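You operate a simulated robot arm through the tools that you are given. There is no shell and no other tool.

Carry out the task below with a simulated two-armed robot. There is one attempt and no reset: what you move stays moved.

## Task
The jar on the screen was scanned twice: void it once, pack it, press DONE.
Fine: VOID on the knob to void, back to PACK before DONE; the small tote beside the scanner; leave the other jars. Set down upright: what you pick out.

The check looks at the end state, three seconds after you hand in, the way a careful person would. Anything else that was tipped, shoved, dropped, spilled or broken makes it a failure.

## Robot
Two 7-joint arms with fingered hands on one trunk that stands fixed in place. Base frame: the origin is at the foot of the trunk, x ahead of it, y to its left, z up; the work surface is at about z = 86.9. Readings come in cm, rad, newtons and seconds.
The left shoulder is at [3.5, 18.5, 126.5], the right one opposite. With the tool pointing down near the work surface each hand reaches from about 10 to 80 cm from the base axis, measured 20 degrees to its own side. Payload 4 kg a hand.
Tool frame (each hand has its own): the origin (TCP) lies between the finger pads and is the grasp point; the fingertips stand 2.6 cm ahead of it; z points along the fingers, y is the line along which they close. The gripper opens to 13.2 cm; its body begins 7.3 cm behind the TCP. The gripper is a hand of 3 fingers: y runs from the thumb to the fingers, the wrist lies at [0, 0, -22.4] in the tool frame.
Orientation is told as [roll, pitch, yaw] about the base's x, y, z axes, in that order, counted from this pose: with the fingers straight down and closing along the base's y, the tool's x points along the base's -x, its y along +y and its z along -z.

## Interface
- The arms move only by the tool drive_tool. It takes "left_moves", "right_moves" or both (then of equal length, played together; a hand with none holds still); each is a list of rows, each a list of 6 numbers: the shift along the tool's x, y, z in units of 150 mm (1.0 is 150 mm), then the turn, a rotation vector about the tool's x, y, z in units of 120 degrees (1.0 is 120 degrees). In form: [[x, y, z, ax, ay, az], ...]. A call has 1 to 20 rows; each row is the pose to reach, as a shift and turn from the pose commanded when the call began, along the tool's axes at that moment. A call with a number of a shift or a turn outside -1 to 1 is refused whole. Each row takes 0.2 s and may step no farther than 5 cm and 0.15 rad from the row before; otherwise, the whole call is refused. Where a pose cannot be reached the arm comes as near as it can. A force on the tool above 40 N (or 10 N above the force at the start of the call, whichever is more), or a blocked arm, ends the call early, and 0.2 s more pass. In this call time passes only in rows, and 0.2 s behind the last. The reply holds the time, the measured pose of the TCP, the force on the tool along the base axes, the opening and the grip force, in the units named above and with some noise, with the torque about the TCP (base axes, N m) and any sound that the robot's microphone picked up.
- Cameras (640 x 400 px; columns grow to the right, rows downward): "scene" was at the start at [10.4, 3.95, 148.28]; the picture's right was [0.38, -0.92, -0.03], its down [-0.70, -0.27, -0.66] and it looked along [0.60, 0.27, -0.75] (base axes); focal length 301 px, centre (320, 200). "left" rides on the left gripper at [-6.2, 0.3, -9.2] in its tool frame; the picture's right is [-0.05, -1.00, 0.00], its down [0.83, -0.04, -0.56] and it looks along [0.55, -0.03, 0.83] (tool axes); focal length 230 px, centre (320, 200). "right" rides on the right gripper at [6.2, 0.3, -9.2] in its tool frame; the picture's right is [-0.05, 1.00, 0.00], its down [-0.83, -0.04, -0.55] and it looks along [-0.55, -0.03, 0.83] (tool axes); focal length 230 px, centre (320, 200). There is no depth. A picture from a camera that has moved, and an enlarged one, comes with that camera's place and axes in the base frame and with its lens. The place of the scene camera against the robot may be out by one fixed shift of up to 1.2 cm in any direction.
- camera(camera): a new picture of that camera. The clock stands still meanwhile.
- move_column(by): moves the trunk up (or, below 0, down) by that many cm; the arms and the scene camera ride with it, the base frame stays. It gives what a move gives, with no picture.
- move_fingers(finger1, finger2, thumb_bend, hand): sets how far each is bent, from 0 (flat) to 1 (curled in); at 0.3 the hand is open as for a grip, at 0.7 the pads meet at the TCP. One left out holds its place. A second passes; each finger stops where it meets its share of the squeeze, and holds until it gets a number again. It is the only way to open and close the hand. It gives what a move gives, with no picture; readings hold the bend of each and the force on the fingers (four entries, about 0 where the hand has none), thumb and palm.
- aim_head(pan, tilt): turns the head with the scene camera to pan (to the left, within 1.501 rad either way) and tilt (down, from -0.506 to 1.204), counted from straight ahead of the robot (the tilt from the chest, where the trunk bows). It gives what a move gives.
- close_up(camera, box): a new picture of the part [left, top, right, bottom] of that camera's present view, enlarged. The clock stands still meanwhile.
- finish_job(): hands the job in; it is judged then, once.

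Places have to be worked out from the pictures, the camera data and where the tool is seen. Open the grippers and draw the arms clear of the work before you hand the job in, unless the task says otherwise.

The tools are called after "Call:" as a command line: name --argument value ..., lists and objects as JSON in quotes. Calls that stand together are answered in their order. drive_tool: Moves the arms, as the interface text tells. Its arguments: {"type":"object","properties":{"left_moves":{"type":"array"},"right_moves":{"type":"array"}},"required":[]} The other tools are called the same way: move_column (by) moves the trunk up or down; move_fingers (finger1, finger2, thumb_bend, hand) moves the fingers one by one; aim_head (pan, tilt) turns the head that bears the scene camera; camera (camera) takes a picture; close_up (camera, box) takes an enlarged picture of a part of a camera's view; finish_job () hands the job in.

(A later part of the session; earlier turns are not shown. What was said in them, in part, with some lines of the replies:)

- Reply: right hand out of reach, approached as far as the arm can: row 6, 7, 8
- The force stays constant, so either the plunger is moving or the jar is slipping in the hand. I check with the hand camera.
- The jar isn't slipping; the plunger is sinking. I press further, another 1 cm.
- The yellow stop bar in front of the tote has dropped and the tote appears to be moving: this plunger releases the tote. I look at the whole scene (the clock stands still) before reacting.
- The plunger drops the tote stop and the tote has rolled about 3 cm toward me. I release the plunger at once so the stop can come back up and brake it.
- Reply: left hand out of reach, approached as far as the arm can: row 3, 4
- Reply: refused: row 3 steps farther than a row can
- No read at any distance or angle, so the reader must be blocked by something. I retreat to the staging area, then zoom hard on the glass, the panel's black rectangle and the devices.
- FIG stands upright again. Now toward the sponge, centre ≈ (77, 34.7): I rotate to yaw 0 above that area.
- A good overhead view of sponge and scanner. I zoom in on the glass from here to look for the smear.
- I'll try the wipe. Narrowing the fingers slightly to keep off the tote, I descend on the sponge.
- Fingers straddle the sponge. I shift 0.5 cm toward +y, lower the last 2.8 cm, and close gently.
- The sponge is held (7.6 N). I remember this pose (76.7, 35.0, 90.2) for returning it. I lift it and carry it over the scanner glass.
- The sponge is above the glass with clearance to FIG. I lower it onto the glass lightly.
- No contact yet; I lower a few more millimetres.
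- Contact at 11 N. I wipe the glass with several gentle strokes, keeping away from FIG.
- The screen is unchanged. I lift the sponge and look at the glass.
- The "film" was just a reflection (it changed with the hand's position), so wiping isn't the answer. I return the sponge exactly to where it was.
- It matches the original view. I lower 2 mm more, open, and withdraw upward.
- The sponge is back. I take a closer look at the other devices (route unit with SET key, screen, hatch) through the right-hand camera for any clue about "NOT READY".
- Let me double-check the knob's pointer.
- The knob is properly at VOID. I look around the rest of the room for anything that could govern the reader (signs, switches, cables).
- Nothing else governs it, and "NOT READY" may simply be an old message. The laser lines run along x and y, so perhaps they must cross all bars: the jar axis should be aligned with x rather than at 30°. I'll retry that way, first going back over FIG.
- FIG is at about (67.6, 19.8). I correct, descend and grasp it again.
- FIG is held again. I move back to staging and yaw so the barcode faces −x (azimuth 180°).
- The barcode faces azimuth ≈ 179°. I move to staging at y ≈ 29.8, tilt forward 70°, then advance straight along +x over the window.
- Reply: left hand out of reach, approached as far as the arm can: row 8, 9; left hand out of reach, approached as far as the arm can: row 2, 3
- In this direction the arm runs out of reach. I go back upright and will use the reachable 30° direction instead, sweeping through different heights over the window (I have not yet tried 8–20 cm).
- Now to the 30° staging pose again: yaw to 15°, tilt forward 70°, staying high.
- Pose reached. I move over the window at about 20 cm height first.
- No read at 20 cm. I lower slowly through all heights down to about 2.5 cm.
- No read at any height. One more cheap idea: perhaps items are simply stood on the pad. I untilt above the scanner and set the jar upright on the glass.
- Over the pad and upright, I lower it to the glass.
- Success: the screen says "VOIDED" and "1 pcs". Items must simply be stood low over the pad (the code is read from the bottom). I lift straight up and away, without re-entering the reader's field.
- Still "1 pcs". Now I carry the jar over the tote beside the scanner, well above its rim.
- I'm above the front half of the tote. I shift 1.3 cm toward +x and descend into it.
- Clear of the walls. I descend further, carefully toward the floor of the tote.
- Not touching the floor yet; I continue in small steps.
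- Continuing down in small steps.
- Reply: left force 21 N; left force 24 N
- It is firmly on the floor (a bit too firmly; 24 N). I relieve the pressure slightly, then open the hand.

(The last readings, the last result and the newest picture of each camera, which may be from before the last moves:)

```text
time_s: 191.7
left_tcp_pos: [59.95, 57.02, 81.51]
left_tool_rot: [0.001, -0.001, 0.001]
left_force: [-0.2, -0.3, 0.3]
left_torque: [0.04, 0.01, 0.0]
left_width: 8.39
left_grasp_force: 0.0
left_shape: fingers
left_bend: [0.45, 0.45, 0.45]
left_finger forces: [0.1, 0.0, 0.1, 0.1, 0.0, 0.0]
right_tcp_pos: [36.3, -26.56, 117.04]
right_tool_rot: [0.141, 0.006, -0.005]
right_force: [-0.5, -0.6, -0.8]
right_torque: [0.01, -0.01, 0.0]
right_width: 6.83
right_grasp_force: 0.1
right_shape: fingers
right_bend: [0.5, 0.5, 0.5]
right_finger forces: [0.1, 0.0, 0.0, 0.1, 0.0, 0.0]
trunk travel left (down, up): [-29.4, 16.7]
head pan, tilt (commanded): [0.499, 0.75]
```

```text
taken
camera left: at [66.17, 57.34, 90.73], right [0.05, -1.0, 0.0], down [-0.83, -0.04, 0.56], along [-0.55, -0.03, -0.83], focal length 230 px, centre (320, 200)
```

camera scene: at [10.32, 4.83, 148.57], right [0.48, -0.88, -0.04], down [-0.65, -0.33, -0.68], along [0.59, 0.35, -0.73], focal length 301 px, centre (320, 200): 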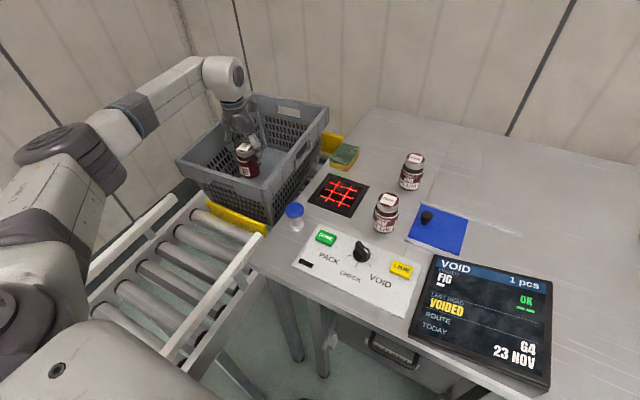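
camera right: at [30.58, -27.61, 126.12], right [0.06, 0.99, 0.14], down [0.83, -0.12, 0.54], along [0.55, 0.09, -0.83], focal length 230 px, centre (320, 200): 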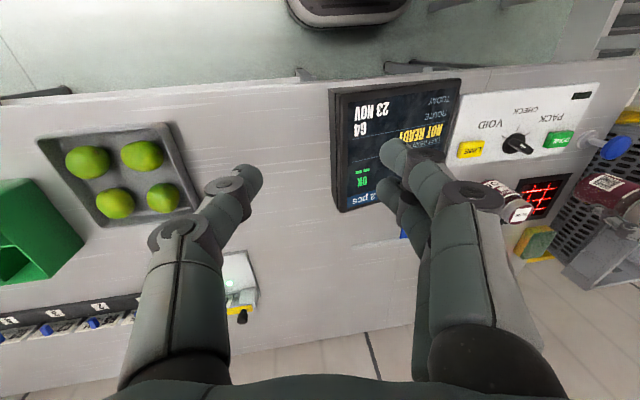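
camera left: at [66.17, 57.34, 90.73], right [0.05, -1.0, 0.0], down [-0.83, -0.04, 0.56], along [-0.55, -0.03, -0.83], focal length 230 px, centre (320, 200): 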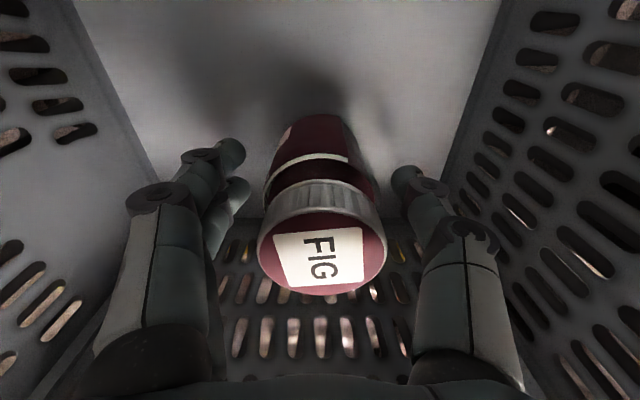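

The hand is open and the jar stands. I lift straight up out of the tote and check the jar.

Call:
drive_tool --left_moves '[[0, 0, -0.1, 0, 0, 0], [0, 0, -0.3, 0, 0, 0], [0, 0, -0.6, 0, 0, 0], [0, 0, -0.95, 0, 0, 0]]'

Call:
drive_tool --left_moves '[[0, 0, -0.3, 0, 0, 0], [0, 0, -0.6, 0, 0, 0], [0, 0, -0.9, 0, 0, 0]]'

Call:
camera --camera "left"

Call:
camera --camera "scene"

Call:
close_up --camera "scene" --box '[160, 80, 360, 260]'

```text
refused: row 4 steps farther than a row can; nothing moved
```

```text
time_s: 192.5
left_tcp_pos: [59.91, 56.91, 95.01]
left_tool_rot: [0.0, 0.0, -0.001]
left_force: [0.2, 0.1, 0.0]
left_torque: [0.03, -0.03, 0.02]
left_width: 8.39
left_grasp_force: 0.0
left_shape: fingers
left_bend: [0.45, 0.45, 0.45]
left_finger forces: [0.0, 0.1, 0.1, 0.1, 0.0, 0.0]
right_tcp_pos: [36.39, -26.64, 117.11]
right_tool_rot: [0.141, 0.005, -0.003]
right_force: [-0.1, 0.8, -0.1]
right_torque: [0.0, -0.01, -0.01]
right_width: 6.83
right_grasp_force: 0.0
right_shape: fingers
right_bend: [0.5, 0.5, 0.5]
right_finger forces: [0.0, 0.1, 0.0, 0.0, 0.0, 0.0]
trunk travel left (down, up): [-29.4, 16.7]
head pan, tilt (commanded): [0.499, 0.75]
```

```text
taken
camera left: at [66.09, 57.27, 104.22], right [0.05, -1.0, 0.0], down [-0.83, -0.04, 0.56], along [-0.55, -0.03, -0.83], focal length 230 px, centre (320, 200)
```

left: 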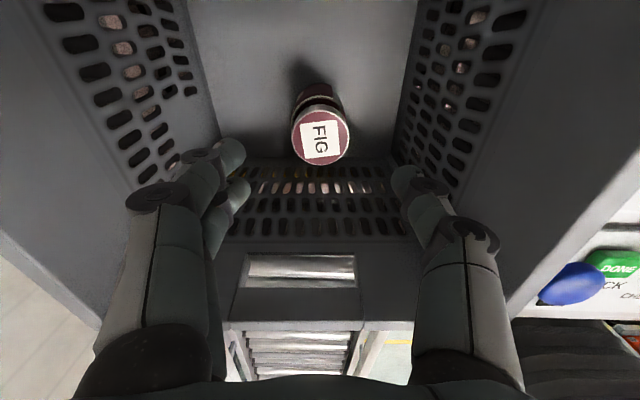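

```text
taken
camera scene: at [10.14, 4.72, 148.59], right [0.48, -0.88, -0.04], down [-0.65, -0.33, -0.69], along [0.59, 0.35, -0.73], focal length 301 px, centre (320, 200)
```

scene: 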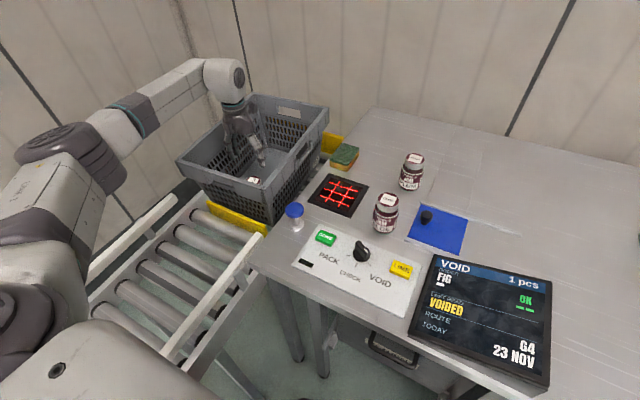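

```text
2.22 times, centred on (260, 170) of scene
camera zoom: at [10.14, 4.72, 148.59], right [0.48, -0.88, -0.04], down [-0.65, -0.33, -0.69], along [0.59, 0.35, -0.73], focal length 669 px, centre (453, 267)
```

zoom: 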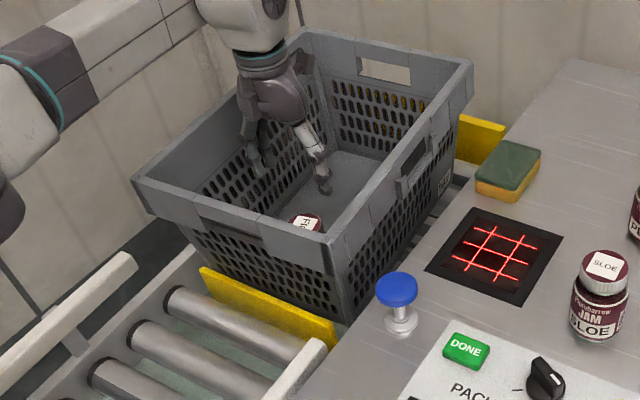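

FIG stands upright in the tote and the tote is in place. Now the knob must go back to PACK. I raise the hand and travel to the knob at yaw ≈ 57°.

Call:
drive_tool --left_moves '[[0, 0, -0.3, 0, 0, 0], [0, 0, -0.6, 0, 0, 0], [0, 0, -0.85, 0, 0, 0]]'

Call:
drive_tool --left_moves '[[0.067, -0.193, -0.03, 0, 0, -0.047], [0.133, -0.387, -0.06, 0, 0, -0.093], [0.2, -0.58, -0.09, 0, 0, -0.14], [0.267, -0.773, -0.11, 0, 0, -0.187], [0.333, -0.967, -0.13, 0, 0, -0.2333]]'

Call:
drive_tool --left_moves '[[0.122, -0.138, 0, 0, 0, -0.048], [0.243, -0.276, 0, 0, 0, -0.097], [0.365, -0.413, 0, 0, 0, -0.145], [0.486, -0.551, 0, 0, 0, -0.193], [0.608, -0.689, 0, 0, 0, -0.2417]]'

Call:
move_fingers --hand "left" --finger1 0.5 --finger2 0.5 --thumb_bend 0.5

Call:
camera --camera "scene"

```text
time_s: 193.3
left_tcp_pos: [60.08, 56.95, 107.97]
left_tool_rot: [0.001, -0.002, 0.0]
left_force: [-0.9, -0.6, -0.7]
left_torque: [0.02, -0.01, 0.02]
left_width: 8.42
left_grasp_force: 0.0
left_shape: fingers
left_bend: [0.45, 0.45, 0.45]
left_finger forces: [0.0, 0.0, 0.0, 0.0, 0.0, 0.0]
right_tcp_pos: [36.57, -26.67, 116.99]
right_tool_rot: [0.141, 0.004, -0.004]
right_force: [-0.1, -0.8, 0.3]
right_torque: [-0.03, 0.01, 0.01]
right_width: 6.82
right_grasp_force: 0.1
right_shape: fingers
right_bend: [0.5, 0.5, 0.5]
right_finger forces: [0.1, 0.0, 0.1, 0.1, 0.1, 0.0]
trunk travel left (down, up): [-29.4, 16.7]
head pan, tilt (commanded): [0.499, 0.75]
```

```text
time_s: 194.5
left_tcp_pos: [55.04, 42.53, 109.72]
left_tool_rot: [-0.001, 0.0, 0.488]
left_force: [-0.2, -0.4, 0.6]
left_torque: [0.0, 0.0, -0.03]
left_width: 8.43
left_grasp_force: 0.1
left_shape: fingers
left_bend: [0.45, 0.45, 0.45]
left_finger forces: [0.0, 0.1, 0.0, 0.0, 0.1, 0.1]
right_tcp_pos: [36.47, -26.62, 117.04]
right_tool_rot: [0.143, 0.006, -0.003]
right_force: [-0.1, 0.0, -0.2]
right_torque: [0.03, -0.01, 0.07]
right_width: 6.85
right_grasp_force: 0.0
right_shape: fingers
right_bend: [0.5, 0.5, 0.5]
right_finger forces: [0.0, 0.1, 0.0, 0.1, 0.1, 0.0]
trunk travel left (down, up): [-29.4, 16.7]
head pan, tilt (commanded): [0.499, 0.75]
```

```text
time_s: 195.7
left_tcp_pos: [51.87, 29.23, 109.74]
left_tool_rot: [0.0, -0.001, 0.996]
left_force: [-0.1, -0.8, 0.4]
left_torque: [0.01, -0.01, -0.01]
left_width: 8.4
left_grasp_force: 0.1
left_shape: fingers
left_bend: [0.45, 0.45, 0.45]
left_finger forces: [0.0, 0.0, 0.0, 0.1, 0.0, 0.0]
right_tcp_pos: [36.65, -26.59, 116.99]
right_tool_rot: [0.142, 0.004, -0.003]
right_force: [0.0, -0.5, 0.1]
right_torque: [-0.01, 0.0, -0.02]
right_width: 6.82
right_grasp_force: 0.1
right_shape: fingers
right_bend: [0.5, 0.5, 0.5]
right_finger forces: [0.0, 0.1, 0.0, 0.0, 0.0, 0.0]
trunk travel left (down, up): [-29.4, 16.7]
head pan, tilt (commanded): [0.499, 0.75]
```

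```text
time_s: 196.7
left_tcp_pos: [51.68, 29.15, 109.6]
left_tool_rot: [0.001, -0.001, 0.994]
left_force: [0.5, 0.4, 0.4]
left_torque: [0.01, -0.01, 0.01]
left_width: 6.85
left_grasp_force: 0.1
left_shape: fingers
left_bend: [0.5, 0.5, 0.5]
left_finger forces: [0.1, 0.0, 0.0, 0.0, 0.0, 0.0]
right_tcp_pos: [36.52, -26.59, 116.97]
right_tool_rot: [0.141, 0.004, -0.005]
right_force: [0.2, -0.3, 0.4]
right_torque: [0.05, 0.01, -0.04]
right_width: 6.83
right_grasp_force: 0.1
right_shape: fingers
right_bend: [0.5, 0.5, 0.5]
right_finger forces: [0.1, 0.1, 0.0, 0.0, 0.0, 0.1]
trunk travel left (down, up): [-29.4, 16.7]
head pan, tilt (commanded): [0.499, 0.75]
```

```text
taken
camera scene: at [10.19, 4.75, 148.58], right [0.48, -0.88, -0.04], down [-0.65, -0.33, -0.69], along [0.59, 0.35, -0.73], focal length 301 px, centre (320, 200)
```

scene: 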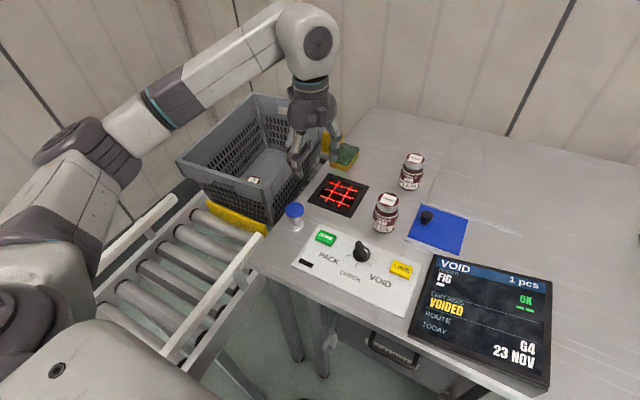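

Now over to the knob.

Call:
drive_tool --left_moves '[[0.216, -0.081, 0.03, 0, 0, 0], [0.432, -0.161, 0.1, 0, 0, 0], [0.648, -0.242, 0.2, 0, 0, 0], [0.864, -0.322, 0.333, 0, 0, 0]]'

Call:
camera --camera "left"

Call:
close_up --camera "left" --box '[260, 60, 380, 170]'

```text
time_s: 197.7
left_tcp_pos: [48.6, 15.4, 104.64]
left_tool_rot: [0.0, 0.001, 0.995]
left_force: [0.3, 0.2, -0.9]
left_torque: [0.0, 0.0, 0.03]
left_width: 6.84
left_grasp_force: 0.0
left_shape: fingers
left_bend: [0.5, 0.5, 0.5]
left_finger forces: [0.1, 0.0, 0.0, 0.0, 0.1, 0.0]
right_tcp_pos: [36.42, -26.7, 117.0]
right_tool_rot: [0.144, 0.007, -0.003]
right_force: [-0.1, 0.6, 0.6]
right_torque: [0.01, -0.01, -0.01]
right_width: 6.82
right_grasp_force: 0.1
right_shape: fingers
right_bend: [0.5, 0.5, 0.5]
right_finger forces: [0.0, 0.0, 0.0, 0.0, 0.0, 0.0]
trunk travel left (down, up): [-29.4, 16.7]
head pan, tilt (commanded): [0.499, 0.75]
```

```text
taken
camera left: at [51.82, 20.71, 113.86], right [0.87, -0.5, 0.0], down [-0.42, -0.72, 0.55], along [-0.28, -0.48, -0.83], focal length 230 px, centre (320, 200)
```

left: 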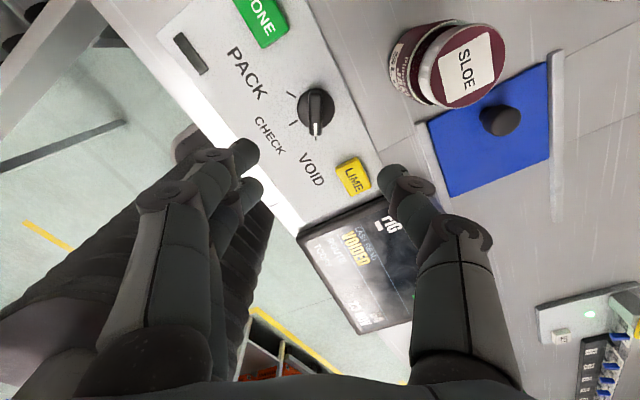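

```text
3.64 times, centred on (320, 115) of left
camera zoom: at [51.82, 20.71, 113.86], right [0.87, -0.5, 0.0], down [-0.42, -0.72, 0.55], along [-0.28, -0.48, -0.83], focal length 837 px, centre (320, 509)
```

zoom: 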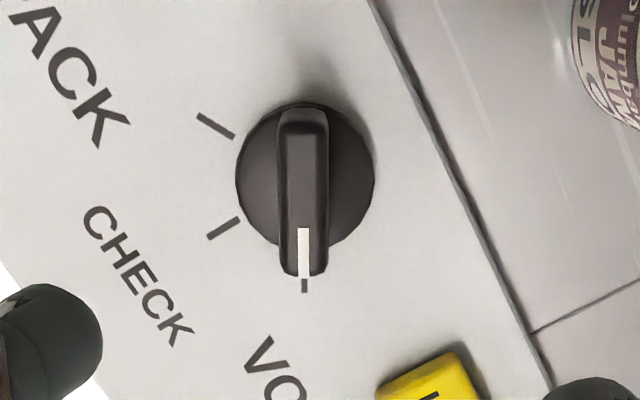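

The bar points exactly at VOID and lies across the closing direction; the knob centre is about (48.6, 16.1). I centre on it and descend.

Call:
drive_tool --left_moves '[[-0.02, 0.015, 0.2, 0, 0, 0], [-0.04, 0.031, 0.45, 0, 0, 0], [-0.04, 0.031, 0.7, 0, 0, 0], [-0.04, 0.031, 0.82, 0, 0, 0]]'

Call:
camera --camera "left"

```text
time_s: 198.7
left_tcp_pos: [48.61, 16.37, 92.41]
left_tool_rot: [0.0, -0.001, 0.994]
left_force: [0.8, 0.8, -1.1]
left_torque: [-0.02, 0.0, 0.01]
left_width: 6.83
left_grasp_force: 0.1
left_shape: fingers
left_bend: [0.5, 0.5, 0.5]
left_finger forces: [0.0, 0.1, 0.0, 0.0, 0.0, 0.0]
right_tcp_pos: [36.57, -26.56, 116.91]
right_tool_rot: [0.142, 0.005, -0.003]
right_force: [-1.1, 0.1, 0.5]
right_torque: [0.0, -0.03, -0.01]
right_width: 6.82
right_grasp_force: 0.0
right_shape: fingers
right_bend: [0.5, 0.5, 0.5]
right_finger forces: [0.0, 0.0, 0.0, 0.0, 0.0, 0.0]
trunk travel left (down, up): [-29.4, 16.7]
head pan, tilt (commanded): [0.499, 0.75]
```

```text
taken
camera left: at [51.77, 21.7, 101.62], right [0.87, -0.5, 0.0], down [-0.42, -0.72, 0.56], along [-0.28, -0.48, -0.83], focal length 230 px, centre (320, 200)
```

left: 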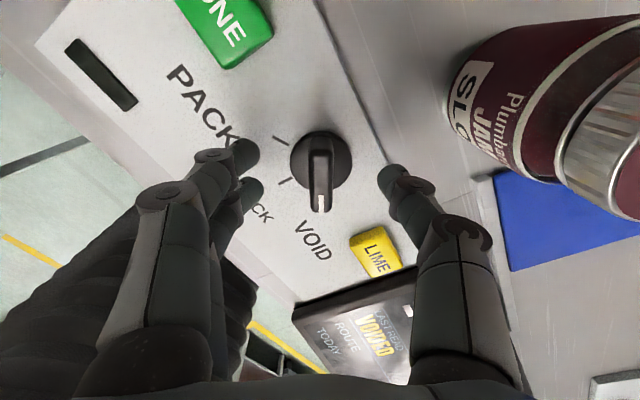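

Well centred. I lower the last 1.2 cm, close on the bar, and turn it clockwise back to PACK.

Call:
drive_tool --left_moves '[[0, 0, 0.04, 0, 0, 0], [0, 0, 0.08, 0, 0, 0]]'

Call:
move_fingers --hand "left" --finger1 0.72 --finger2 0.72 --thumb_bend 0.72

Call:
drive_tool --left_moves '[[0, 0, 0, 0, 0, 0.0655], [0, 0, 0, 0, 0, 0.131], [0, 0, 0, 0, 0, 0.1965], [0, 0, 0, 0, 0, 0.262], [0, 0, 0, 0, 0, 0.3275], [0, 0, 0, 0, 0, 0.393], [0, 0, 0, 0, 0, 0.4585], [0, 0, 0, 0, 0, 0.524], [0, 0, 0, 0, 0, 0.5895], [0, 0, 0, 0, 0, 0.655], [0, 0, 0, 0, 0, 0.7205], [0, 0, 0, 0, 0, 0.786], [0, 0, 0, 0, 0, 0.8515], [0, 0, 0, 0, 0, 0.917], [0, 0, 0, 0, 0, 0.9825]]'

Call:
camera --camera "scene"

Call:
camera --camera "left"

```text
time_s: 199.3
left_tcp_pos: [48.66, 16.46, 91.38]
left_tool_rot: [-0.001, 0.0, 0.994]
left_force: [0.5, 0.3, -1.0]
left_torque: [-0.04, -0.01, -0.01]
left_width: 6.85
left_grasp_force: 0.1
left_shape: fingers
left_bend: [0.5, 0.5, 0.5]
left_finger forces: [0.0, 0.1, 0.0, 0.0, 0.0, 0.0]
right_tcp_pos: [36.47, -26.53, 116.97]
right_tool_rot: [0.143, 0.007, -0.003]
right_force: [0.8, 0.0, -0.3]
right_torque: [0.01, 0.01, -0.01]
right_width: 6.84
right_grasp_force: 0.0
right_shape: fingers
right_bend: [0.5, 0.5, 0.5]
right_finger forces: [0.1, 0.0, 0.0, 0.1, 0.0, 0.0]
trunk travel left (down, up): [-29.4, 16.7]
head pan, tilt (commanded): [0.499, 0.75]
```

```text
time_s: 200.3
left_tcp_pos: [48.79, 16.51, 91.13]
left_tool_rot: [0.0, -0.001, 0.996]
left_force: [-0.8, -0.1, -4.1]
left_torque: [-0.02, -0.02, -0.02]
left_width: 1.45
left_grasp_force: 7.9
left_shape: fingers
left_bend: [0.69, 0.7, 0.68]
left_finger forces: [4.1, 3.6, 0.1, 0.1, 7.5, 0.1]
right_tcp_pos: [36.55, -26.6, 116.99]
right_tool_rot: [0.142, 0.006, -0.004]
right_force: [0.2, 0.2, -0.3]
right_torque: [-0.01, 0.02, -0.02]
right_width: 6.84
right_grasp_force: 0.1
right_shape: fingers
right_bend: [0.5, 0.5, 0.5]
right_finger forces: [0.1, 0.0, 0.0, 0.0, 0.0, 0.1]
trunk travel left (down, up): [-29.4, 16.7]
head pan, tilt (commanded): [0.499, 0.75]
```

```text
time_s: 203.5
left_tcp_pos: [48.63, 16.37, 91.37]
left_tool_rot: [-0.001, 0.001, -1.066]
left_force: [3.3, -9.4, 0.1]
left_torque: [-0.19, -0.06, 0.08]
left_width: 1.41
left_grasp_force: 7.6
left_shape: fingers
left_bend: [0.71, 0.71, 0.68]
left_finger forces: [4.1, 2.8, 0.0, 0.0, 8.4, 0.1]
right_tcp_pos: [36.5, -26.58, 116.98]
right_tool_rot: [0.141, 0.004, -0.003]
right_force: [0.1, 0.5, 0.0]
right_torque: [-0.02, 0.0, 0.03]
right_width: 6.85
right_grasp_force: 0.1
right_shape: fingers
right_bend: [0.5, 0.5, 0.5]
right_finger forces: [0.0, 0.1, 0.0, 0.0, 0.0, 0.0]
trunk travel left (down, up): [-29.4, 16.7]
head pan, tilt (commanded): [0.499, 0.75]
```

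```text
taken
camera scene: at [10.23, 4.62, 148.58], right [0.48, -0.88, -0.04], down [-0.65, -0.33, -0.69], along [0.59, 0.35, -0.73], focal length 301 px, centre (320, 200)
```

scene: 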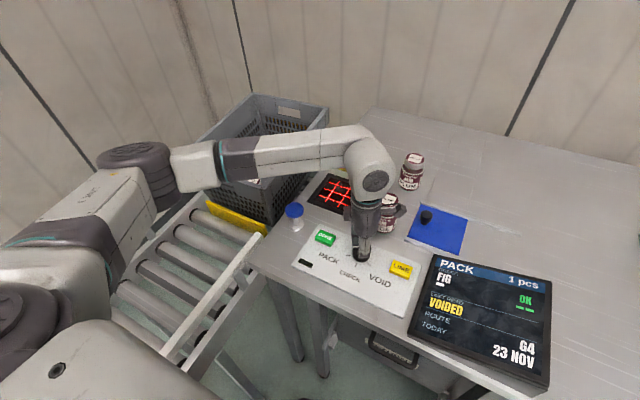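

```text
taken
camera left: at [51.92, 11.07, 100.4], right [-0.85, -0.53, 0.0], down [-0.44, 0.71, 0.56], along [-0.29, 0.47, -0.83], focal length 230 px, centre (320, 200)
```

left: 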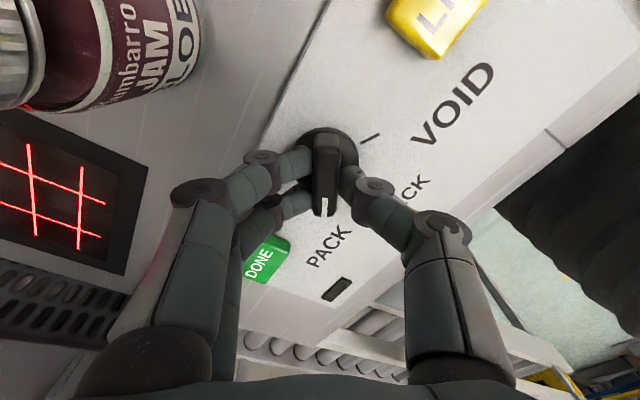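

The screen header reads PACK, 1 pcs. I release the knob and lift.

Call:
move_fingers --hand "left" --finger1 0.5 --finger2 0.5 --thumb_bend 0.5

Call:
drive_tool --left_moves '[[0, 0, -0.1, 0, 0, 0], [0, 0, -0.3, 0, 0, 0], [0, 0, -0.6, 0, 0, 0], [0, 0, -0.85, 0, 0, 0]]'

Call:
camera --camera "left"

Call:
close_up --camera "scene" --box '[410, 250, 560, 380]'

Call:
close_up --camera "scene" --box '[290, 215, 420, 300]'

```text
time_s: 204.5
left_tcp_pos: [48.69, 16.44, 91.33]
left_tool_rot: [0.001, 0.001, -1.063]
left_force: [-0.5, 0.0, -0.2]
left_torque: [0.0, 0.01, 0.02]
left_width: 6.7
left_grasp_force: 0.0
left_shape: fingers
left_bend: [0.5, 0.5, 0.5]
left_finger forces: [0.0, 0.0, 0.0, 0.1, 0.0, 0.0]
right_tcp_pos: [36.39, -26.51, 117.06]
right_tool_rot: [0.141, 0.006, -0.003]
right_force: [0.9, 0.2, -0.3]
right_torque: [-0.01, -0.03, 0.03]
right_width: 6.82
right_grasp_force: 0.0
right_shape: fingers
right_bend: [0.5, 0.5, 0.5]
right_finger forces: [0.0, 0.1, 0.1, 0.1, 0.0, 0.0]
trunk travel left (down, up): [-29.4, 16.7]
head pan, tilt (commanded): [0.499, 0.75]
```

```text
time_s: 205.5
left_tcp_pos: [48.61, 16.64, 103.97]
left_tool_rot: [-0.001, 0.001, -1.063]
left_force: [-0.6, 0.3, 0.2]
left_torque: [0.02, -0.01, -0.01]
left_width: 6.68
left_grasp_force: 0.0
left_shape: fingers
left_bend: [0.5, 0.5, 0.5]
left_finger forces: [0.0, 0.0, 0.1, 0.1, 0.0, 0.0]
right_tcp_pos: [36.46, -26.47, 117.07]
right_tool_rot: [0.141, 0.006, -0.003]
right_force: [0.0, -0.7, -0.7]
right_torque: [0.0, 0.07, 0.0]
right_width: 6.81
right_grasp_force: 0.0
right_shape: fingers
right_bend: [0.5, 0.5, 0.5]
right_finger forces: [0.1, 0.0, 0.1, 0.0, 0.0, 0.0]
trunk travel left (down, up): [-29.4, 16.7]
head pan, tilt (commanded): [0.499, 0.75]
```

```text
taken
camera left: at [51.98, 11.31, 113.12], right [-0.85, -0.53, 0.0], down [-0.44, 0.7, 0.56], along [-0.29, 0.47, -0.83], focal length 230 px, centre (320, 200)
```

left: 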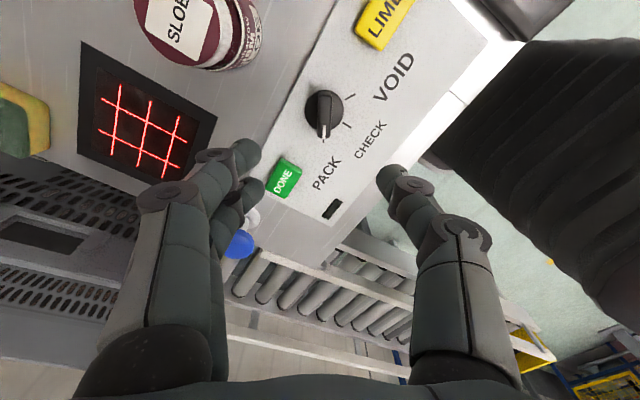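

```text
3.08 times, centred on (485, 315) of scene
camera zoom: at [10.15, 4.73, 148.59], right [0.48, -0.88, -0.04], down [-0.65, -0.33, -0.69], along [0.59, 0.35, -0.73], focal length 927 px, centre (-188, -154)
```

zoom: 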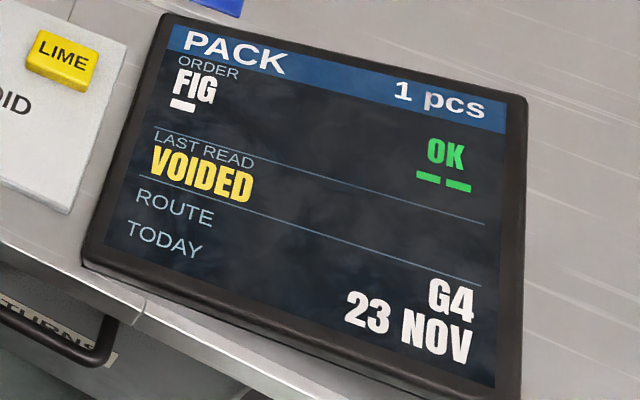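

```text
4.71 times, centred on (355, 258) of scene
camera zoom: at [10.15, 4.73, 148.59], right [0.48, -0.88, -0.04], down [-0.65, -0.33, -0.69], along [0.59, 0.35, -0.73], focal length 1418 px, centre (155, -71)
```

zoom: 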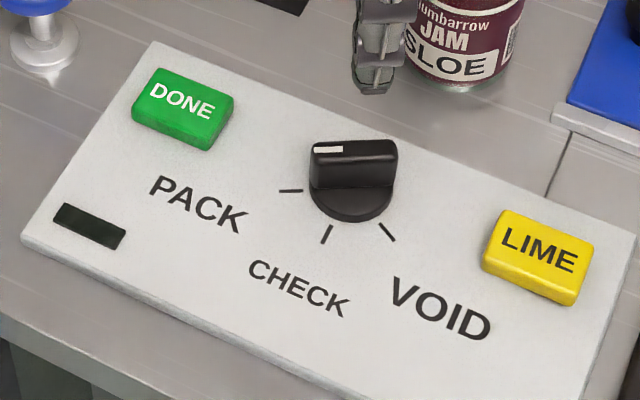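

The knob is back at PACK with 1 pcs. Next I press DONE (≈ (48.5, 25.1)) with the closed fingertips; first I hover above it.

Call:
move_fingers --hand "left" --finger1 0.7 --finger2 0.7 --thumb_bend 0.7

Call:
drive_tool --left_moves '[[0.166, 0.09, 0.05, 0, 0, 0], [0.333, 0.179, 0.1, 0, 0, 0], [0.499, 0.269, 0.2, 0, 0, 0], [0.499, 0.269, 0.4, 0, 0, 0]]'

Call:
camera --camera "left"

Call:
close_up --camera "scene" --box '[270, 170, 400, 290]'

```text
time_s: 206.5
left_tcp_pos: [48.78, 16.5, 103.84]
left_tool_rot: [0.0, -0.001, -1.063]
left_force: [-0.2, 0.4, -0.6]
left_torque: [0.0, 0.01, 0.03]
left_width: 0.63
left_grasp_force: 0.1
left_shape: fingers
left_bend: [0.7, 0.7, 0.7]
left_finger forces: [0.0, 0.0, 0.0, 0.0, 0.1, 0.0]
right_tcp_pos: [36.43, -26.59, 117.19]
right_tool_rot: [0.143, 0.007, -0.004]
right_force: [0.0, 0.4, -0.1]
right_torque: [0.0, -0.01, 0.01]
right_width: 6.85
right_grasp_force: 0.1
right_shape: fingers
right_bend: [0.5, 0.5, 0.5]
right_finger forces: [0.1, 0.0, 0.1, 0.1, 0.0, 0.1]
trunk travel left (down, up): [-29.4, 16.7]
head pan, tilt (commanded): [0.499, 0.75]
```

```text
time_s: 207.5
left_tcp_pos: [48.84, 25.12, 97.94]
left_tool_rot: [-0.001, 0.001, -1.064]
left_force: [0.2, 0.3, -1.3]
left_torque: [-0.01, -0.03, 0.0]
left_width: 0.59
left_grasp_force: 0.1
left_shape: fingers
left_bend: [0.7, 0.7, 0.7]
left_finger forces: [0.0, 0.0, 0.1, 0.1, 0.0, 0.1]
right_tcp_pos: [36.6, -26.61, 117.01]
right_tool_rot: [0.143, 0.004, -0.004]
right_force: [-0.7, 0.0, -0.5]
right_torque: [-0.03, 0.03, -0.04]
right_width: 6.83
right_grasp_force: 0.2
right_shape: fingers
right_bend: [0.5, 0.5, 0.5]
right_finger forces: [0.1, 0.0, 0.1, 0.0, 0.1, 0.0]
trunk travel left (down, up): [-29.4, 16.7]
head pan, tilt (commanded): [0.499, 0.75]
```

```text
taken
camera left: at [52.07, 19.94, 107.13], right [-0.85, -0.53, 0.0], down [-0.44, 0.7, 0.56], along [-0.3, 0.47, -0.83], focal length 230 px, centre (320, 200)
```

left: 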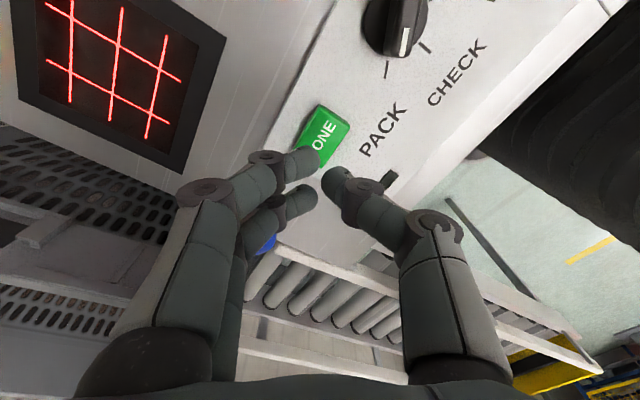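

```text
3.33 times, centred on (335, 230) of scene
camera zoom: at [10.26, 4.77, 148.57], right [0.48, -0.88, -0.04], down [-0.65, -0.33, -0.69], along [0.59, 0.35, -0.73], focal length 1004 px, centre (270, 100)
```

zoom: 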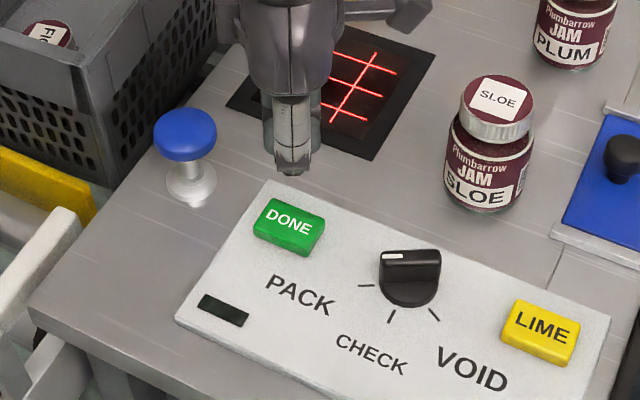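

The fingertips are right above DONE. I descend to just above it, then press in small steps.

Call:
drive_tool --left_moves '[[-0.01, -0.005, 0.12, 0, 0, 0], [-0.013, -0.01, 0.24, 0, 0, 0], [-0.013, -0.01, 0.32, 0, 0, 0]]'

Call:
drive_tool --left_moves '[[0, 0, 0.02, 0, 0, 0], [0, 0, 0.04, 0, 0, 0]]'

Call:
close_up --camera "scene" --box '[270, 170, 400, 290]'

Call:
close_up --camera "scene" --box '[410, 250, 560, 380]'

```text
time_s: 208.3
left_tcp_pos: [48.66, 24.78, 93.23]
left_tool_rot: [0.0, 0.0, -1.064]
left_force: [0.6, -0.4, -0.4]
left_torque: [-0.03, 0.01, 0.02]
left_width: 0.6
left_grasp_force: 0.0
left_shape: fingers
left_bend: [0.7, 0.7, 0.7]
left_finger forces: [0.0, 0.0, 0.0, 0.0, 0.0, 0.1]
right_tcp_pos: [36.49, -26.65, 117.02]
right_tool_rot: [0.141, 0.004, -0.004]
right_force: [0.3, 0.0, 0.6]
right_torque: [0.02, -0.02, 0.0]
right_width: 6.85
right_grasp_force: 0.1
right_shape: fingers
right_bend: [0.5, 0.5, 0.5]
right_finger forces: [0.0, 0.1, 0.1, 0.0, 0.1, 0.0]
trunk travel left (down, up): [-29.4, 16.7]
head pan, tilt (commanded): [0.499, 0.75]
```

```text
time_s: 208.9
left_tcp_pos: [48.49, 24.72, 92.57]
left_tool_rot: [0.001, 0.001, -1.063]
left_force: [-0.1, 0.2, -0.5]
left_torque: [0.03, 0.0, -0.03]
left_width: 0.64
left_grasp_force: 0.1
left_shape: fingers
left_bend: [0.7, 0.7, 0.7]
left_finger forces: [0.1, 0.1, 0.1, 0.1, 0.0, 0.1]
right_tcp_pos: [36.42, -26.58, 117.04]
right_tool_rot: [0.141, 0.005, -0.003]
right_force: [0.7, 0.3, 0.2]
right_torque: [0.03, -0.01, 0.04]
right_width: 6.84
right_grasp_force: 0.1
right_shape: fingers
right_bend: [0.5, 0.5, 0.5]
right_finger forces: [0.0, 0.0, 0.1, 0.1, 0.1, 0.1]
trunk travel left (down, up): [-29.4, 16.7]
head pan, tilt (commanded): [0.499, 0.75]
```

```text
3.33 times, centred on (335, 230) of scene
camera zoom: at [10.18, 4.77, 148.58], right [0.48, -0.88, -0.04], down [-0.65, -0.33, -0.69], along [0.59, 0.35, -0.73], focal length 1004 px, centre (270, 100)
```

zoom: 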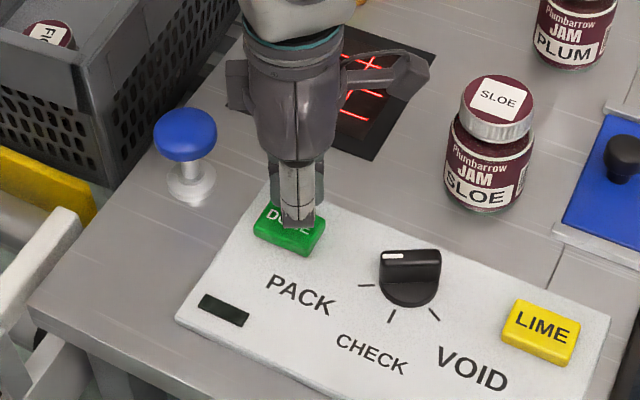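

```text
3.08 times, centred on (485, 315) of scene
camera zoom: at [10.18, 4.77, 148.58], right [0.48, -0.88, -0.04], down [-0.65, -0.33, -0.69], along [0.59, 0.35, -0.73], focal length 927 px, centre (-188, -154)
```

zoom: 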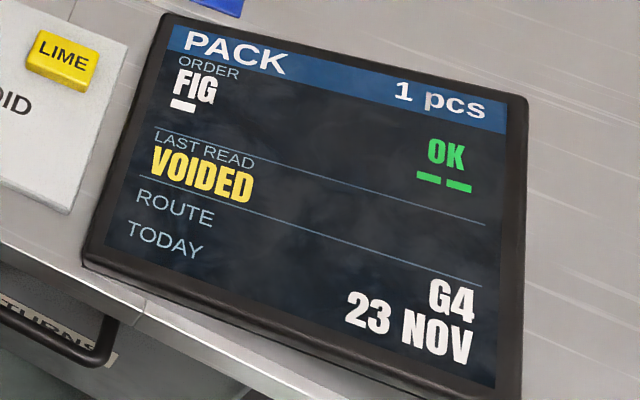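

Just above the button. I press down in small steps now.

Call:
drive_tool --left_moves '[[0, 0.01, 0.02, 0, 0, 0], [0, 0.01, 0.04, 0, 0, 0]]'

Call:
close_up --camera "scene" --box '[410, 250, 560, 380]'

```text
time_s: 209.5
left_tcp_pos: [48.78, 24.78, 91.92]
left_tool_rot: [0.0, 0.0, -1.063]
left_force: [0.5, 0.5, 0.7]
left_torque: [0.05, -0.07, -0.02]
left_width: 0.6
left_grasp_force: 0.1
left_shape: fingers
left_bend: [0.7, 0.7, 0.7]
left_finger forces: [0.1, 0.0, 0.0, 0.0, 0.0, 0.0]
right_tcp_pos: [36.54, -26.47, 117.08]
right_tool_rot: [0.14, 0.004, -0.002]
right_force: [-0.6, 0.4, 0.5]
right_torque: [-0.01, -0.01, 0.03]
right_width: 6.83
right_grasp_force: 0.0
right_shape: fingers
right_bend: [0.5, 0.5, 0.5]
right_finger forces: [0.0, 0.0, 0.1, 0.0, 0.0, 0.0]
trunk travel left (down, up): [-29.4, 16.7]
head pan, tilt (commanded): [0.499, 0.75]
```

```text
3.08 times, centred on (485, 315) of scene
camera zoom: at [10.19, 4.77, 148.58], right [0.48, -0.88, -0.04], down [-0.65, -0.33, -0.69], along [0.59, 0.35, -0.73], focal length 927 px, centre (-188, -154)
```

zoom: 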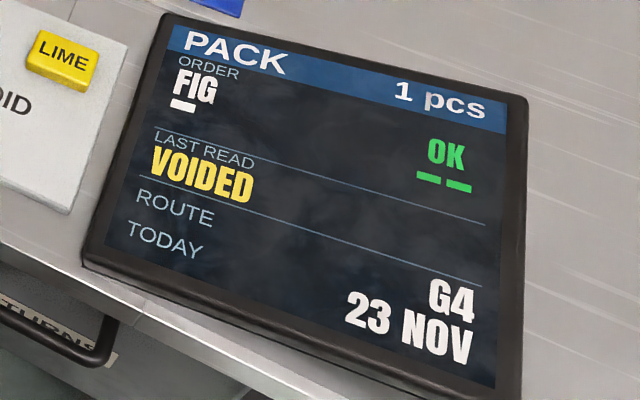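

Not pressed yet; a little further.

Call:
drive_tool --left_moves '[[0, 0, 0.02, 0, 0, 0], [0, 0, 0.04, 0, 0, 0]]'

Call:
close_up --camera "scene" --box '[410, 250, 560, 380]'

Call:
close_up --camera "scene" --box '[270, 170, 400, 290]'

```text
time_s: 210.1
left_tcp_pos: [48.75, 24.8, 91.39]
left_tool_rot: [0.002, 0.001, -1.061]
left_force: [0.1, 0.1, 0.5]
left_torque: [-0.01, 0.01, 0.02]
left_width: 0.61
left_grasp_force: 0.1
left_shape: fingers
left_bend: [0.7, 0.7, 0.7]
left_finger forces: [0.0, 0.1, 0.0, 0.0, 0.0, 0.1]
right_tcp_pos: [36.47, -26.53, 117.0]
right_tool_rot: [0.142, 0.005, -0.004]
right_force: [0.6, 0.3, 0.1]
right_torque: [-0.01, -0.01, 0.02]
right_width: 6.84
right_grasp_force: 0.1
right_shape: fingers
right_bend: [0.5, 0.5, 0.5]
right_finger forces: [0.0, 0.0, 0.1, 0.1, 0.0, 0.0]
trunk travel left (down, up): [-29.4, 16.7]
head pan, tilt (commanded): [0.499, 0.75]
```

```text
3.08 times, centred on (485, 315) of scene
camera zoom: at [10.19, 4.77, 148.58], right [0.48, -0.88, -0.04], down [-0.65, -0.33, -0.69], along [0.59, 0.35, -0.73], focal length 927 px, centre (-188, -154)
```

zoom: 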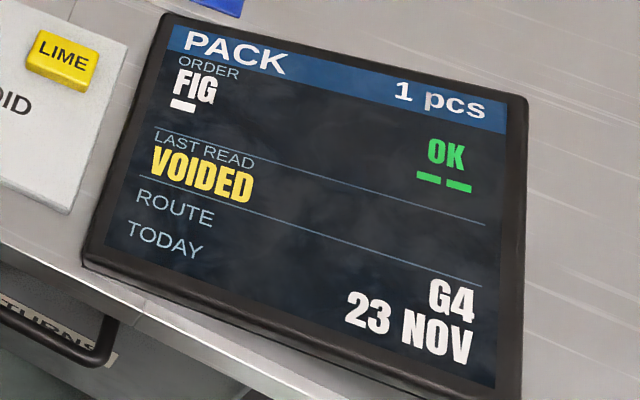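

```text
3.33 times, centred on (335, 230) of scene
camera zoom: at [10.19, 4.77, 148.58], right [0.48, -0.88, -0.04], down [-0.65, -0.33, -0.69], along [0.59, 0.35, -0.73], focal length 1004 px, centre (270, 100)
```

zoom: 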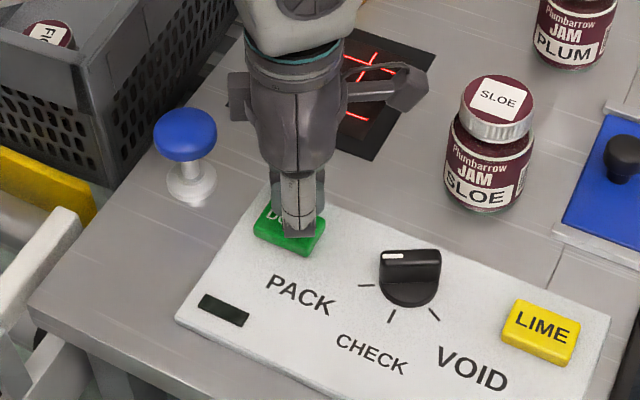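

Still no contact. I continue down in 3 mm steps.

Call:
drive_tool --left_moves '[[0, 0, 0.02, 0, 0, 0], [0, 0, 0.04, 0, 0, 0]]'

Call:
close_up --camera "scene" --box '[410, 250, 560, 380]'

Call:
camera --camera "left"

```text
time_s: 210.7
left_tcp_pos: [48.7, 24.73, 90.73]
left_tool_rot: [-0.001, 0.0, -1.063]
left_force: [0.5, -0.4, 2.0]
left_torque: [0.0, -0.01, 0.01]
left_width: 0.6
left_grasp_force: 0.7
left_shape: fingers
left_bend: [0.7, 0.7, 0.7]
left_finger forces: [0.2, 0.2, 0.0, 0.0, 1.4, 0.0]
right_tcp_pos: [36.47, -26.63, 117.11]
right_tool_rot: [0.141, 0.004, -0.004]
right_force: [-0.6, 0.2, 1.1]
right_torque: [-0.01, 0.0, 0.02]
right_width: 6.83
right_grasp_force: 0.1
right_shape: fingers
right_bend: [0.5, 0.5, 0.5]
right_finger forces: [0.0, 0.0, 0.1, 0.0, 0.1, 0.0]
trunk travel left (down, up): [-29.4, 16.7]
head pan, tilt (commanded): [0.499, 0.75]
heard: click
```

```text
3.08 times, centred on (485, 315) of scene
camera zoom: at [10.17, 4.75, 148.59], right [0.48, -0.88, -0.04], down [-0.65, -0.33, -0.69], along [0.59, 0.35, -0.73], focal length 927 px, centre (-188, -154)
```

zoom: 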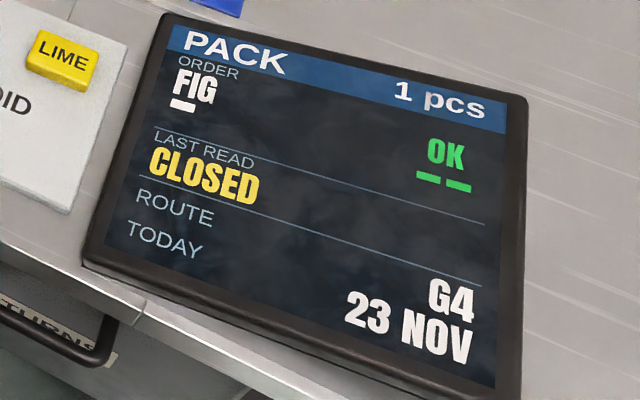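

```text
taken
camera left: at [51.91, 19.53, 99.97], right [-0.85, -0.53, 0.0], down [-0.44, 0.71, 0.55], along [-0.29, 0.47, -0.83], focal length 230 px, centre (320, 200)
```

left: 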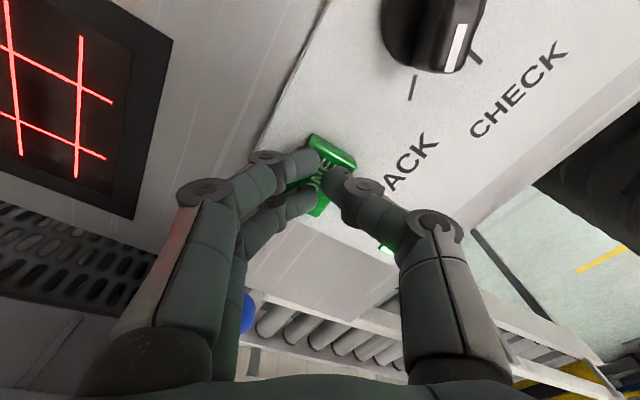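

A click was heard, the screen says "CLOSED" and the lamp is lit green. I lift the hand straight up.

Call:
drive_tool --left_moves '[[0, 0, -0.05, 0, 0, 0], [0, 0, -0.25, 0, 0, 0], [0, 0, -0.55, 0, 0, 0], [0, 0, -0.85, 0, 0, 0]]'

Call:
camera --camera "scene"

Call:
close_up --camera "scene" --box '[160, 80, 360, 260]'

```text
time_s: 211.7
left_tcp_pos: [48.6, 24.82, 103.42]
left_tool_rot: [0.0, 0.002, -1.065]
left_force: [0.3, -0.6, -0.5]
left_torque: [-0.01, -0.02, 0.02]
left_width: 0.58
left_grasp_force: 0.0
left_shape: fingers
left_bend: [0.7, 0.7, 0.7]
left_finger forces: [0.1, 0.1, 0.0, 0.1, 0.0, 0.0]
right_tcp_pos: [36.41, -26.6, 116.96]
right_tool_rot: [0.142, 0.005, -0.005]
right_force: [-0.7, 0.3, 0.1]
right_torque: [-0.02, 0.01, -0.03]
right_width: 6.82
right_grasp_force: 0.0
right_shape: fingers
right_bend: [0.5, 0.5, 0.5]
right_finger forces: [0.0, 0.0, 0.1, 0.0, 0.0, 0.0]
trunk travel left (down, up): [-29.4, 16.7]
head pan, tilt (commanded): [0.499, 0.75]
```

```text
taken
camera scene: at [10.16, 4.72, 148.59], right [0.48, -0.88, -0.04], down [-0.65, -0.33, -0.69], along [0.59, 0.35, -0.73], focal length 301 px, centre (320, 200)
```

scene: 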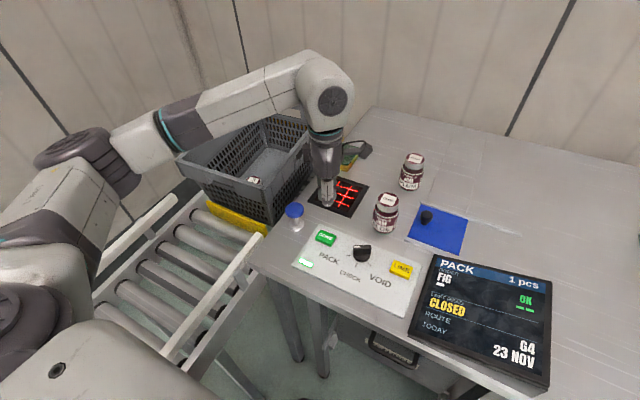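

```text
2.22 times, centred on (260, 170) of scene
camera zoom: at [10.16, 4.72, 148.59], right [0.48, -0.88, -0.04], down [-0.65, -0.33, -0.69], along [0.59, 0.35, -0.73], focal length 669 px, centre (453, 267)
```

zoom: 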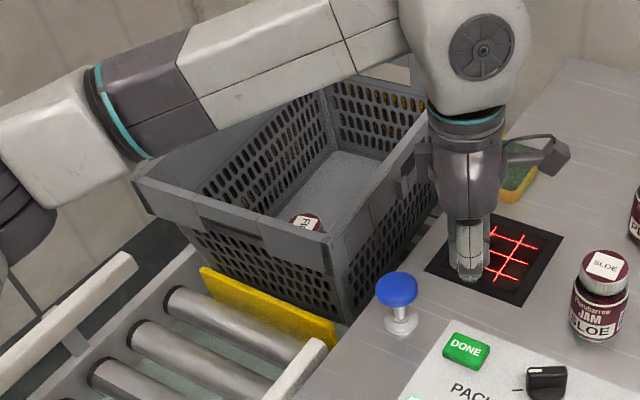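

Everything is registered. Now I retract the left arm to its home position and open both hands.

Call:
drive_tool --left_moves '[[0.07, -0.02, -0.16, 0, 0, 0], [0.145, -0.04, -0.32, 0, 0, 0], [0.218, -0.062, -0.48, 0, 0, 0], [0.29, -0.083, -0.64, 0, 0, 0], [0.363, -0.104, -0.8, 0, 0, 0]]'

Call:
drive_tool --left_moves '[[0.101, -0.011, -0.025, 0, 0, -0.0635], [0.202, -0.021, -0.05, 0, 0, -0.127], [0.303, -0.032, -0.075, 0, 0, -0.1905], [0.405, -0.043, -0.1, 0, 0, -0.254], [0.506, -0.053, -0.125, 0, 0, -0.3175], [0.607, -0.064, -0.15, 0, 0, -0.381], [0.708, -0.074, -0.175, 0, 0, -0.4445], [0.809, -0.085, -0.2, 0, 0, -0.508]]'

Call:
move_fingers --hand "left" --finger1 0.3 --finger2 0.3 --thumb_bend 0.3

Call:
move_fingers --hand "right" --finger1 0.3 --finger2 0.3 --thumb_bend 0.3

Call:
camera --camera "scene"

Call:
close_up --camera "scene" --box '[160, 80, 360, 260]'

```text
time_s: 212.9
left_tcp_pos: [44.61, 28.77, 115.53]
left_tool_rot: [0.001, 0.001, -1.065]
left_force: [-0.3, 0.5, -0.8]
left_torque: [-0.04, 0.04, 0.0]
left_width: 0.61
left_grasp_force: 0.1
left_shape: fingers
left_bend: [0.7, 0.7, 0.7]
left_finger forces: [0.0, 0.0, 0.1, 0.0, 0.0, 0.0]
right_tcp_pos: [36.49, -26.62, 117.05]
right_tool_rot: [0.141, 0.004, -0.003]
right_force: [-0.5, -0.7, -0.4]
right_torque: [-0.02, 0.0, 0.02]
right_width: 6.83
right_grasp_force: 0.0
right_shape: fingers
right_bend: [0.5, 0.5, 0.5]
right_finger forces: [0.1, 0.1, 0.0, 0.0, 0.0, 0.0]
trunk travel left (down, up): [-29.4, 16.7]
head pan, tilt (commanded): [0.499, 0.75]
```

```text
time_s: 214.7
left_tcp_pos: [37.52, 38.86, 118.6]
left_tool_rot: [0.0, 0.0, 0.002]
left_force: [-0.7, 0.0, 0.8]
left_torque: [-0.01, -0.03, -0.03]
left_width: 0.59
left_grasp_force: 0.0
left_shape: fingers
left_bend: [0.7, 0.7, 0.7]
left_finger forces: [0.0, 0.0, 0.1, 0.0, 0.0, 0.0]
right_tcp_pos: [36.35, -26.65, 117.15]
right_tool_rot: [0.141, 0.006, -0.004]
right_force: [0.0, 0.7, -0.2]
right_torque: [0.0, -0.02, 0.02]
right_width: 6.82
right_grasp_force: 0.0
right_shape: fingers
right_bend: [0.5, 0.5, 0.5]
right_finger forces: [0.0, 0.0, 0.0, 0.1, 0.0, 0.0]
trunk travel left (down, up): [-29.4, 16.7]
head pan, tilt (commanded): [0.499, 0.75]
```

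```text
time_s: 215.7
left_tcp_pos: [37.55, 38.77, 118.47]
left_tool_rot: [0.0, 0.0, -0.001]
left_force: [0.6, 0.0, 0.4]
left_torque: [0.02, 0.02, 0.02]
left_width: 13.38
left_grasp_force: 0.2
left_shape: fingers
left_bend: [0.3, 0.3, 0.3]
left_finger forces: [0.0, 0.0, 0.0, 0.0, 0.0, 0.0]
right_tcp_pos: [36.51, -26.58, 117.05]
right_tool_rot: [0.141, 0.006, -0.003]
right_force: [-0.4, 0.6, 0.2]
right_torque: [-0.03, -0.01, 0.0]
right_width: 6.83
right_grasp_force: 0.1
right_shape: fingers
right_bend: [0.5, 0.5, 0.5]
right_finger forces: [0.0, 0.1, 0.0, 0.0, 0.0, 0.0]
trunk travel left (down, up): [-29.4, 16.7]
head pan, tilt (commanded): [0.499, 0.75]
```

```text
time_s: 216.7
left_tcp_pos: [37.69, 38.86, 118.6]
left_tool_rot: [0.0, 0.0, -0.002]
left_force: [0.3, -0.5, 0.2]
left_torque: [0.02, -0.03, -0.03]
left_width: 13.39
left_grasp_force: 0.1
left_shape: fingers
left_bend: [0.3, 0.3, 0.3]
left_finger forces: [0.0, 0.0, 0.0, 0.1, 0.0, 0.0]
right_tcp_pos: [36.5, -26.5, 117.01]
right_tool_rot: [0.141, 0.006, -0.002]
right_force: [0.2, -0.1, -0.8]
right_torque: [0.02, -0.02, -0.01]
right_width: 13.4
right_grasp_force: 0.1
right_shape: fingers
right_bend: [0.3, 0.3, 0.3]
right_finger forces: [0.0, 0.0, 0.0, 0.0, 0.1, 0.0]
trunk travel left (down, up): [-29.4, 16.7]
head pan, tilt (commanded): [0.499, 0.75]
```

```text
taken
camera scene: at [10.18, 4.77, 148.58], right [0.48, -0.88, -0.04], down [-0.65, -0.33, -0.69], along [0.59, 0.35, -0.73], focal length 301 px, centre (320, 200)
```

scene: 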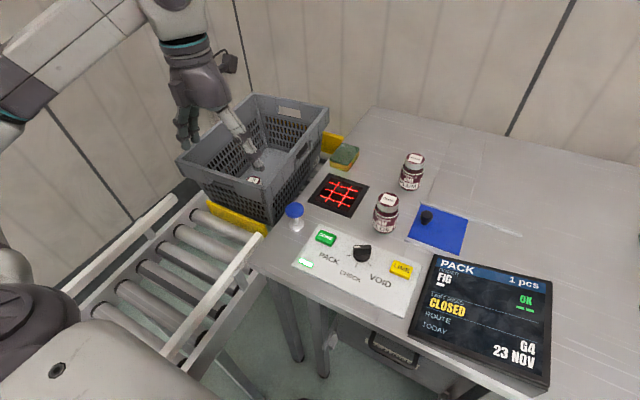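

```text
2.22 times, centred on (260, 170) of scene
camera zoom: at [10.18, 4.77, 148.58], right [0.48, -0.88, -0.04], down [-0.65, -0.33, -0.69], along [0.59, 0.35, -0.73], focal length 669 px, centre (453, 267)
```

zoom: 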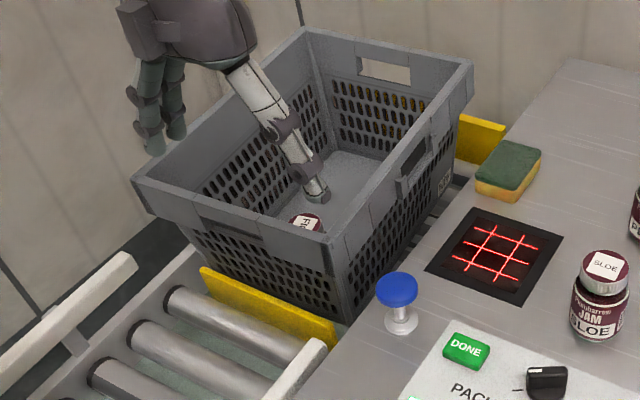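

The view matches the start picture: tote, sponge and the other jars are in place. I take a last close look at the packed jar, the screen and the panel.

Call:
close_up --camera "scene" --box '[230, 150, 290, 200]'

Call:
close_up --camera "scene" --box '[290, 150, 560, 390]'

```text
8.00 times, centred on (260, 175) of scene
camera zoom: at [10.18, 4.77, 148.58], right [0.48, -0.88, -0.04], down [-0.65, -0.33, -0.69], along [0.59, 0.35, -0.73], focal length 2410 px, centre (800, 400)
```

zoom: 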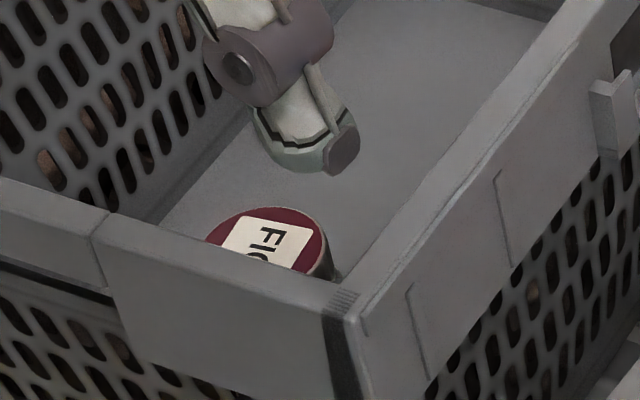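

```text
1.67 times, centred on (425, 270) of scene
camera zoom: at [10.18, 4.77, 148.58], right [0.48, -0.88, -0.04], down [-0.65, -0.33, -0.69], along [0.59, 0.35, -0.73], focal length 502 px, centre (145, 83)
```

zoom: 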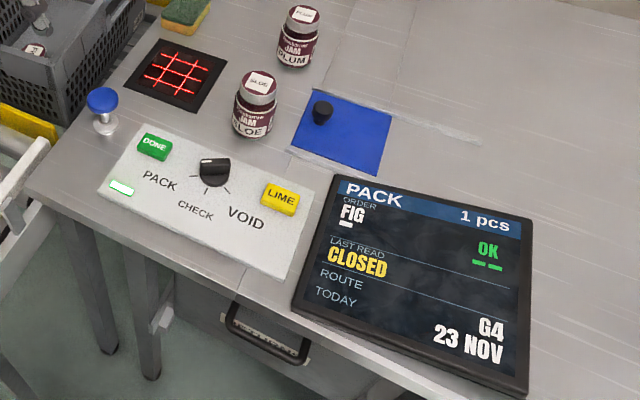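

FIG stands upright in the tote. The screen shows PACK, 1 pcs, CLOSED with the lamp lit, and the other jars are untouched. Both hands are open and the arms are clear, so I hand the job in.

Call:
finish_job

```text
The job is handed in.
```

The job is handed in. FIG was voided once and stands upright in the small tote beside the scanner. The knob is back at PACK and DONE is pressed. The screen read PACK, 1 pcs, CLOSED, with the green lamp lit. SLOE and PLUM were not touched.

I disturbed two other things on the way, and the check could mark them down:

- **Tote:** while working out why the scanner would not read, I pressed the blue plunger, which turned out to release the tote stop. The tote, still empty then, rolled about 5 cm and was jolted askew when the stop came back up. I pushed it back, and it now sits within about 1 cm of where it started, turned a few degrees.
- **Sponge:** I took a reflection on the scanner glass for a smear and wiped it with the sponge. The sponge is back in place, about 0.7 cm off.

The scanner only read FIG once I lowered it upright to just above the glass. Every attempt with the side barcode facing down failed.
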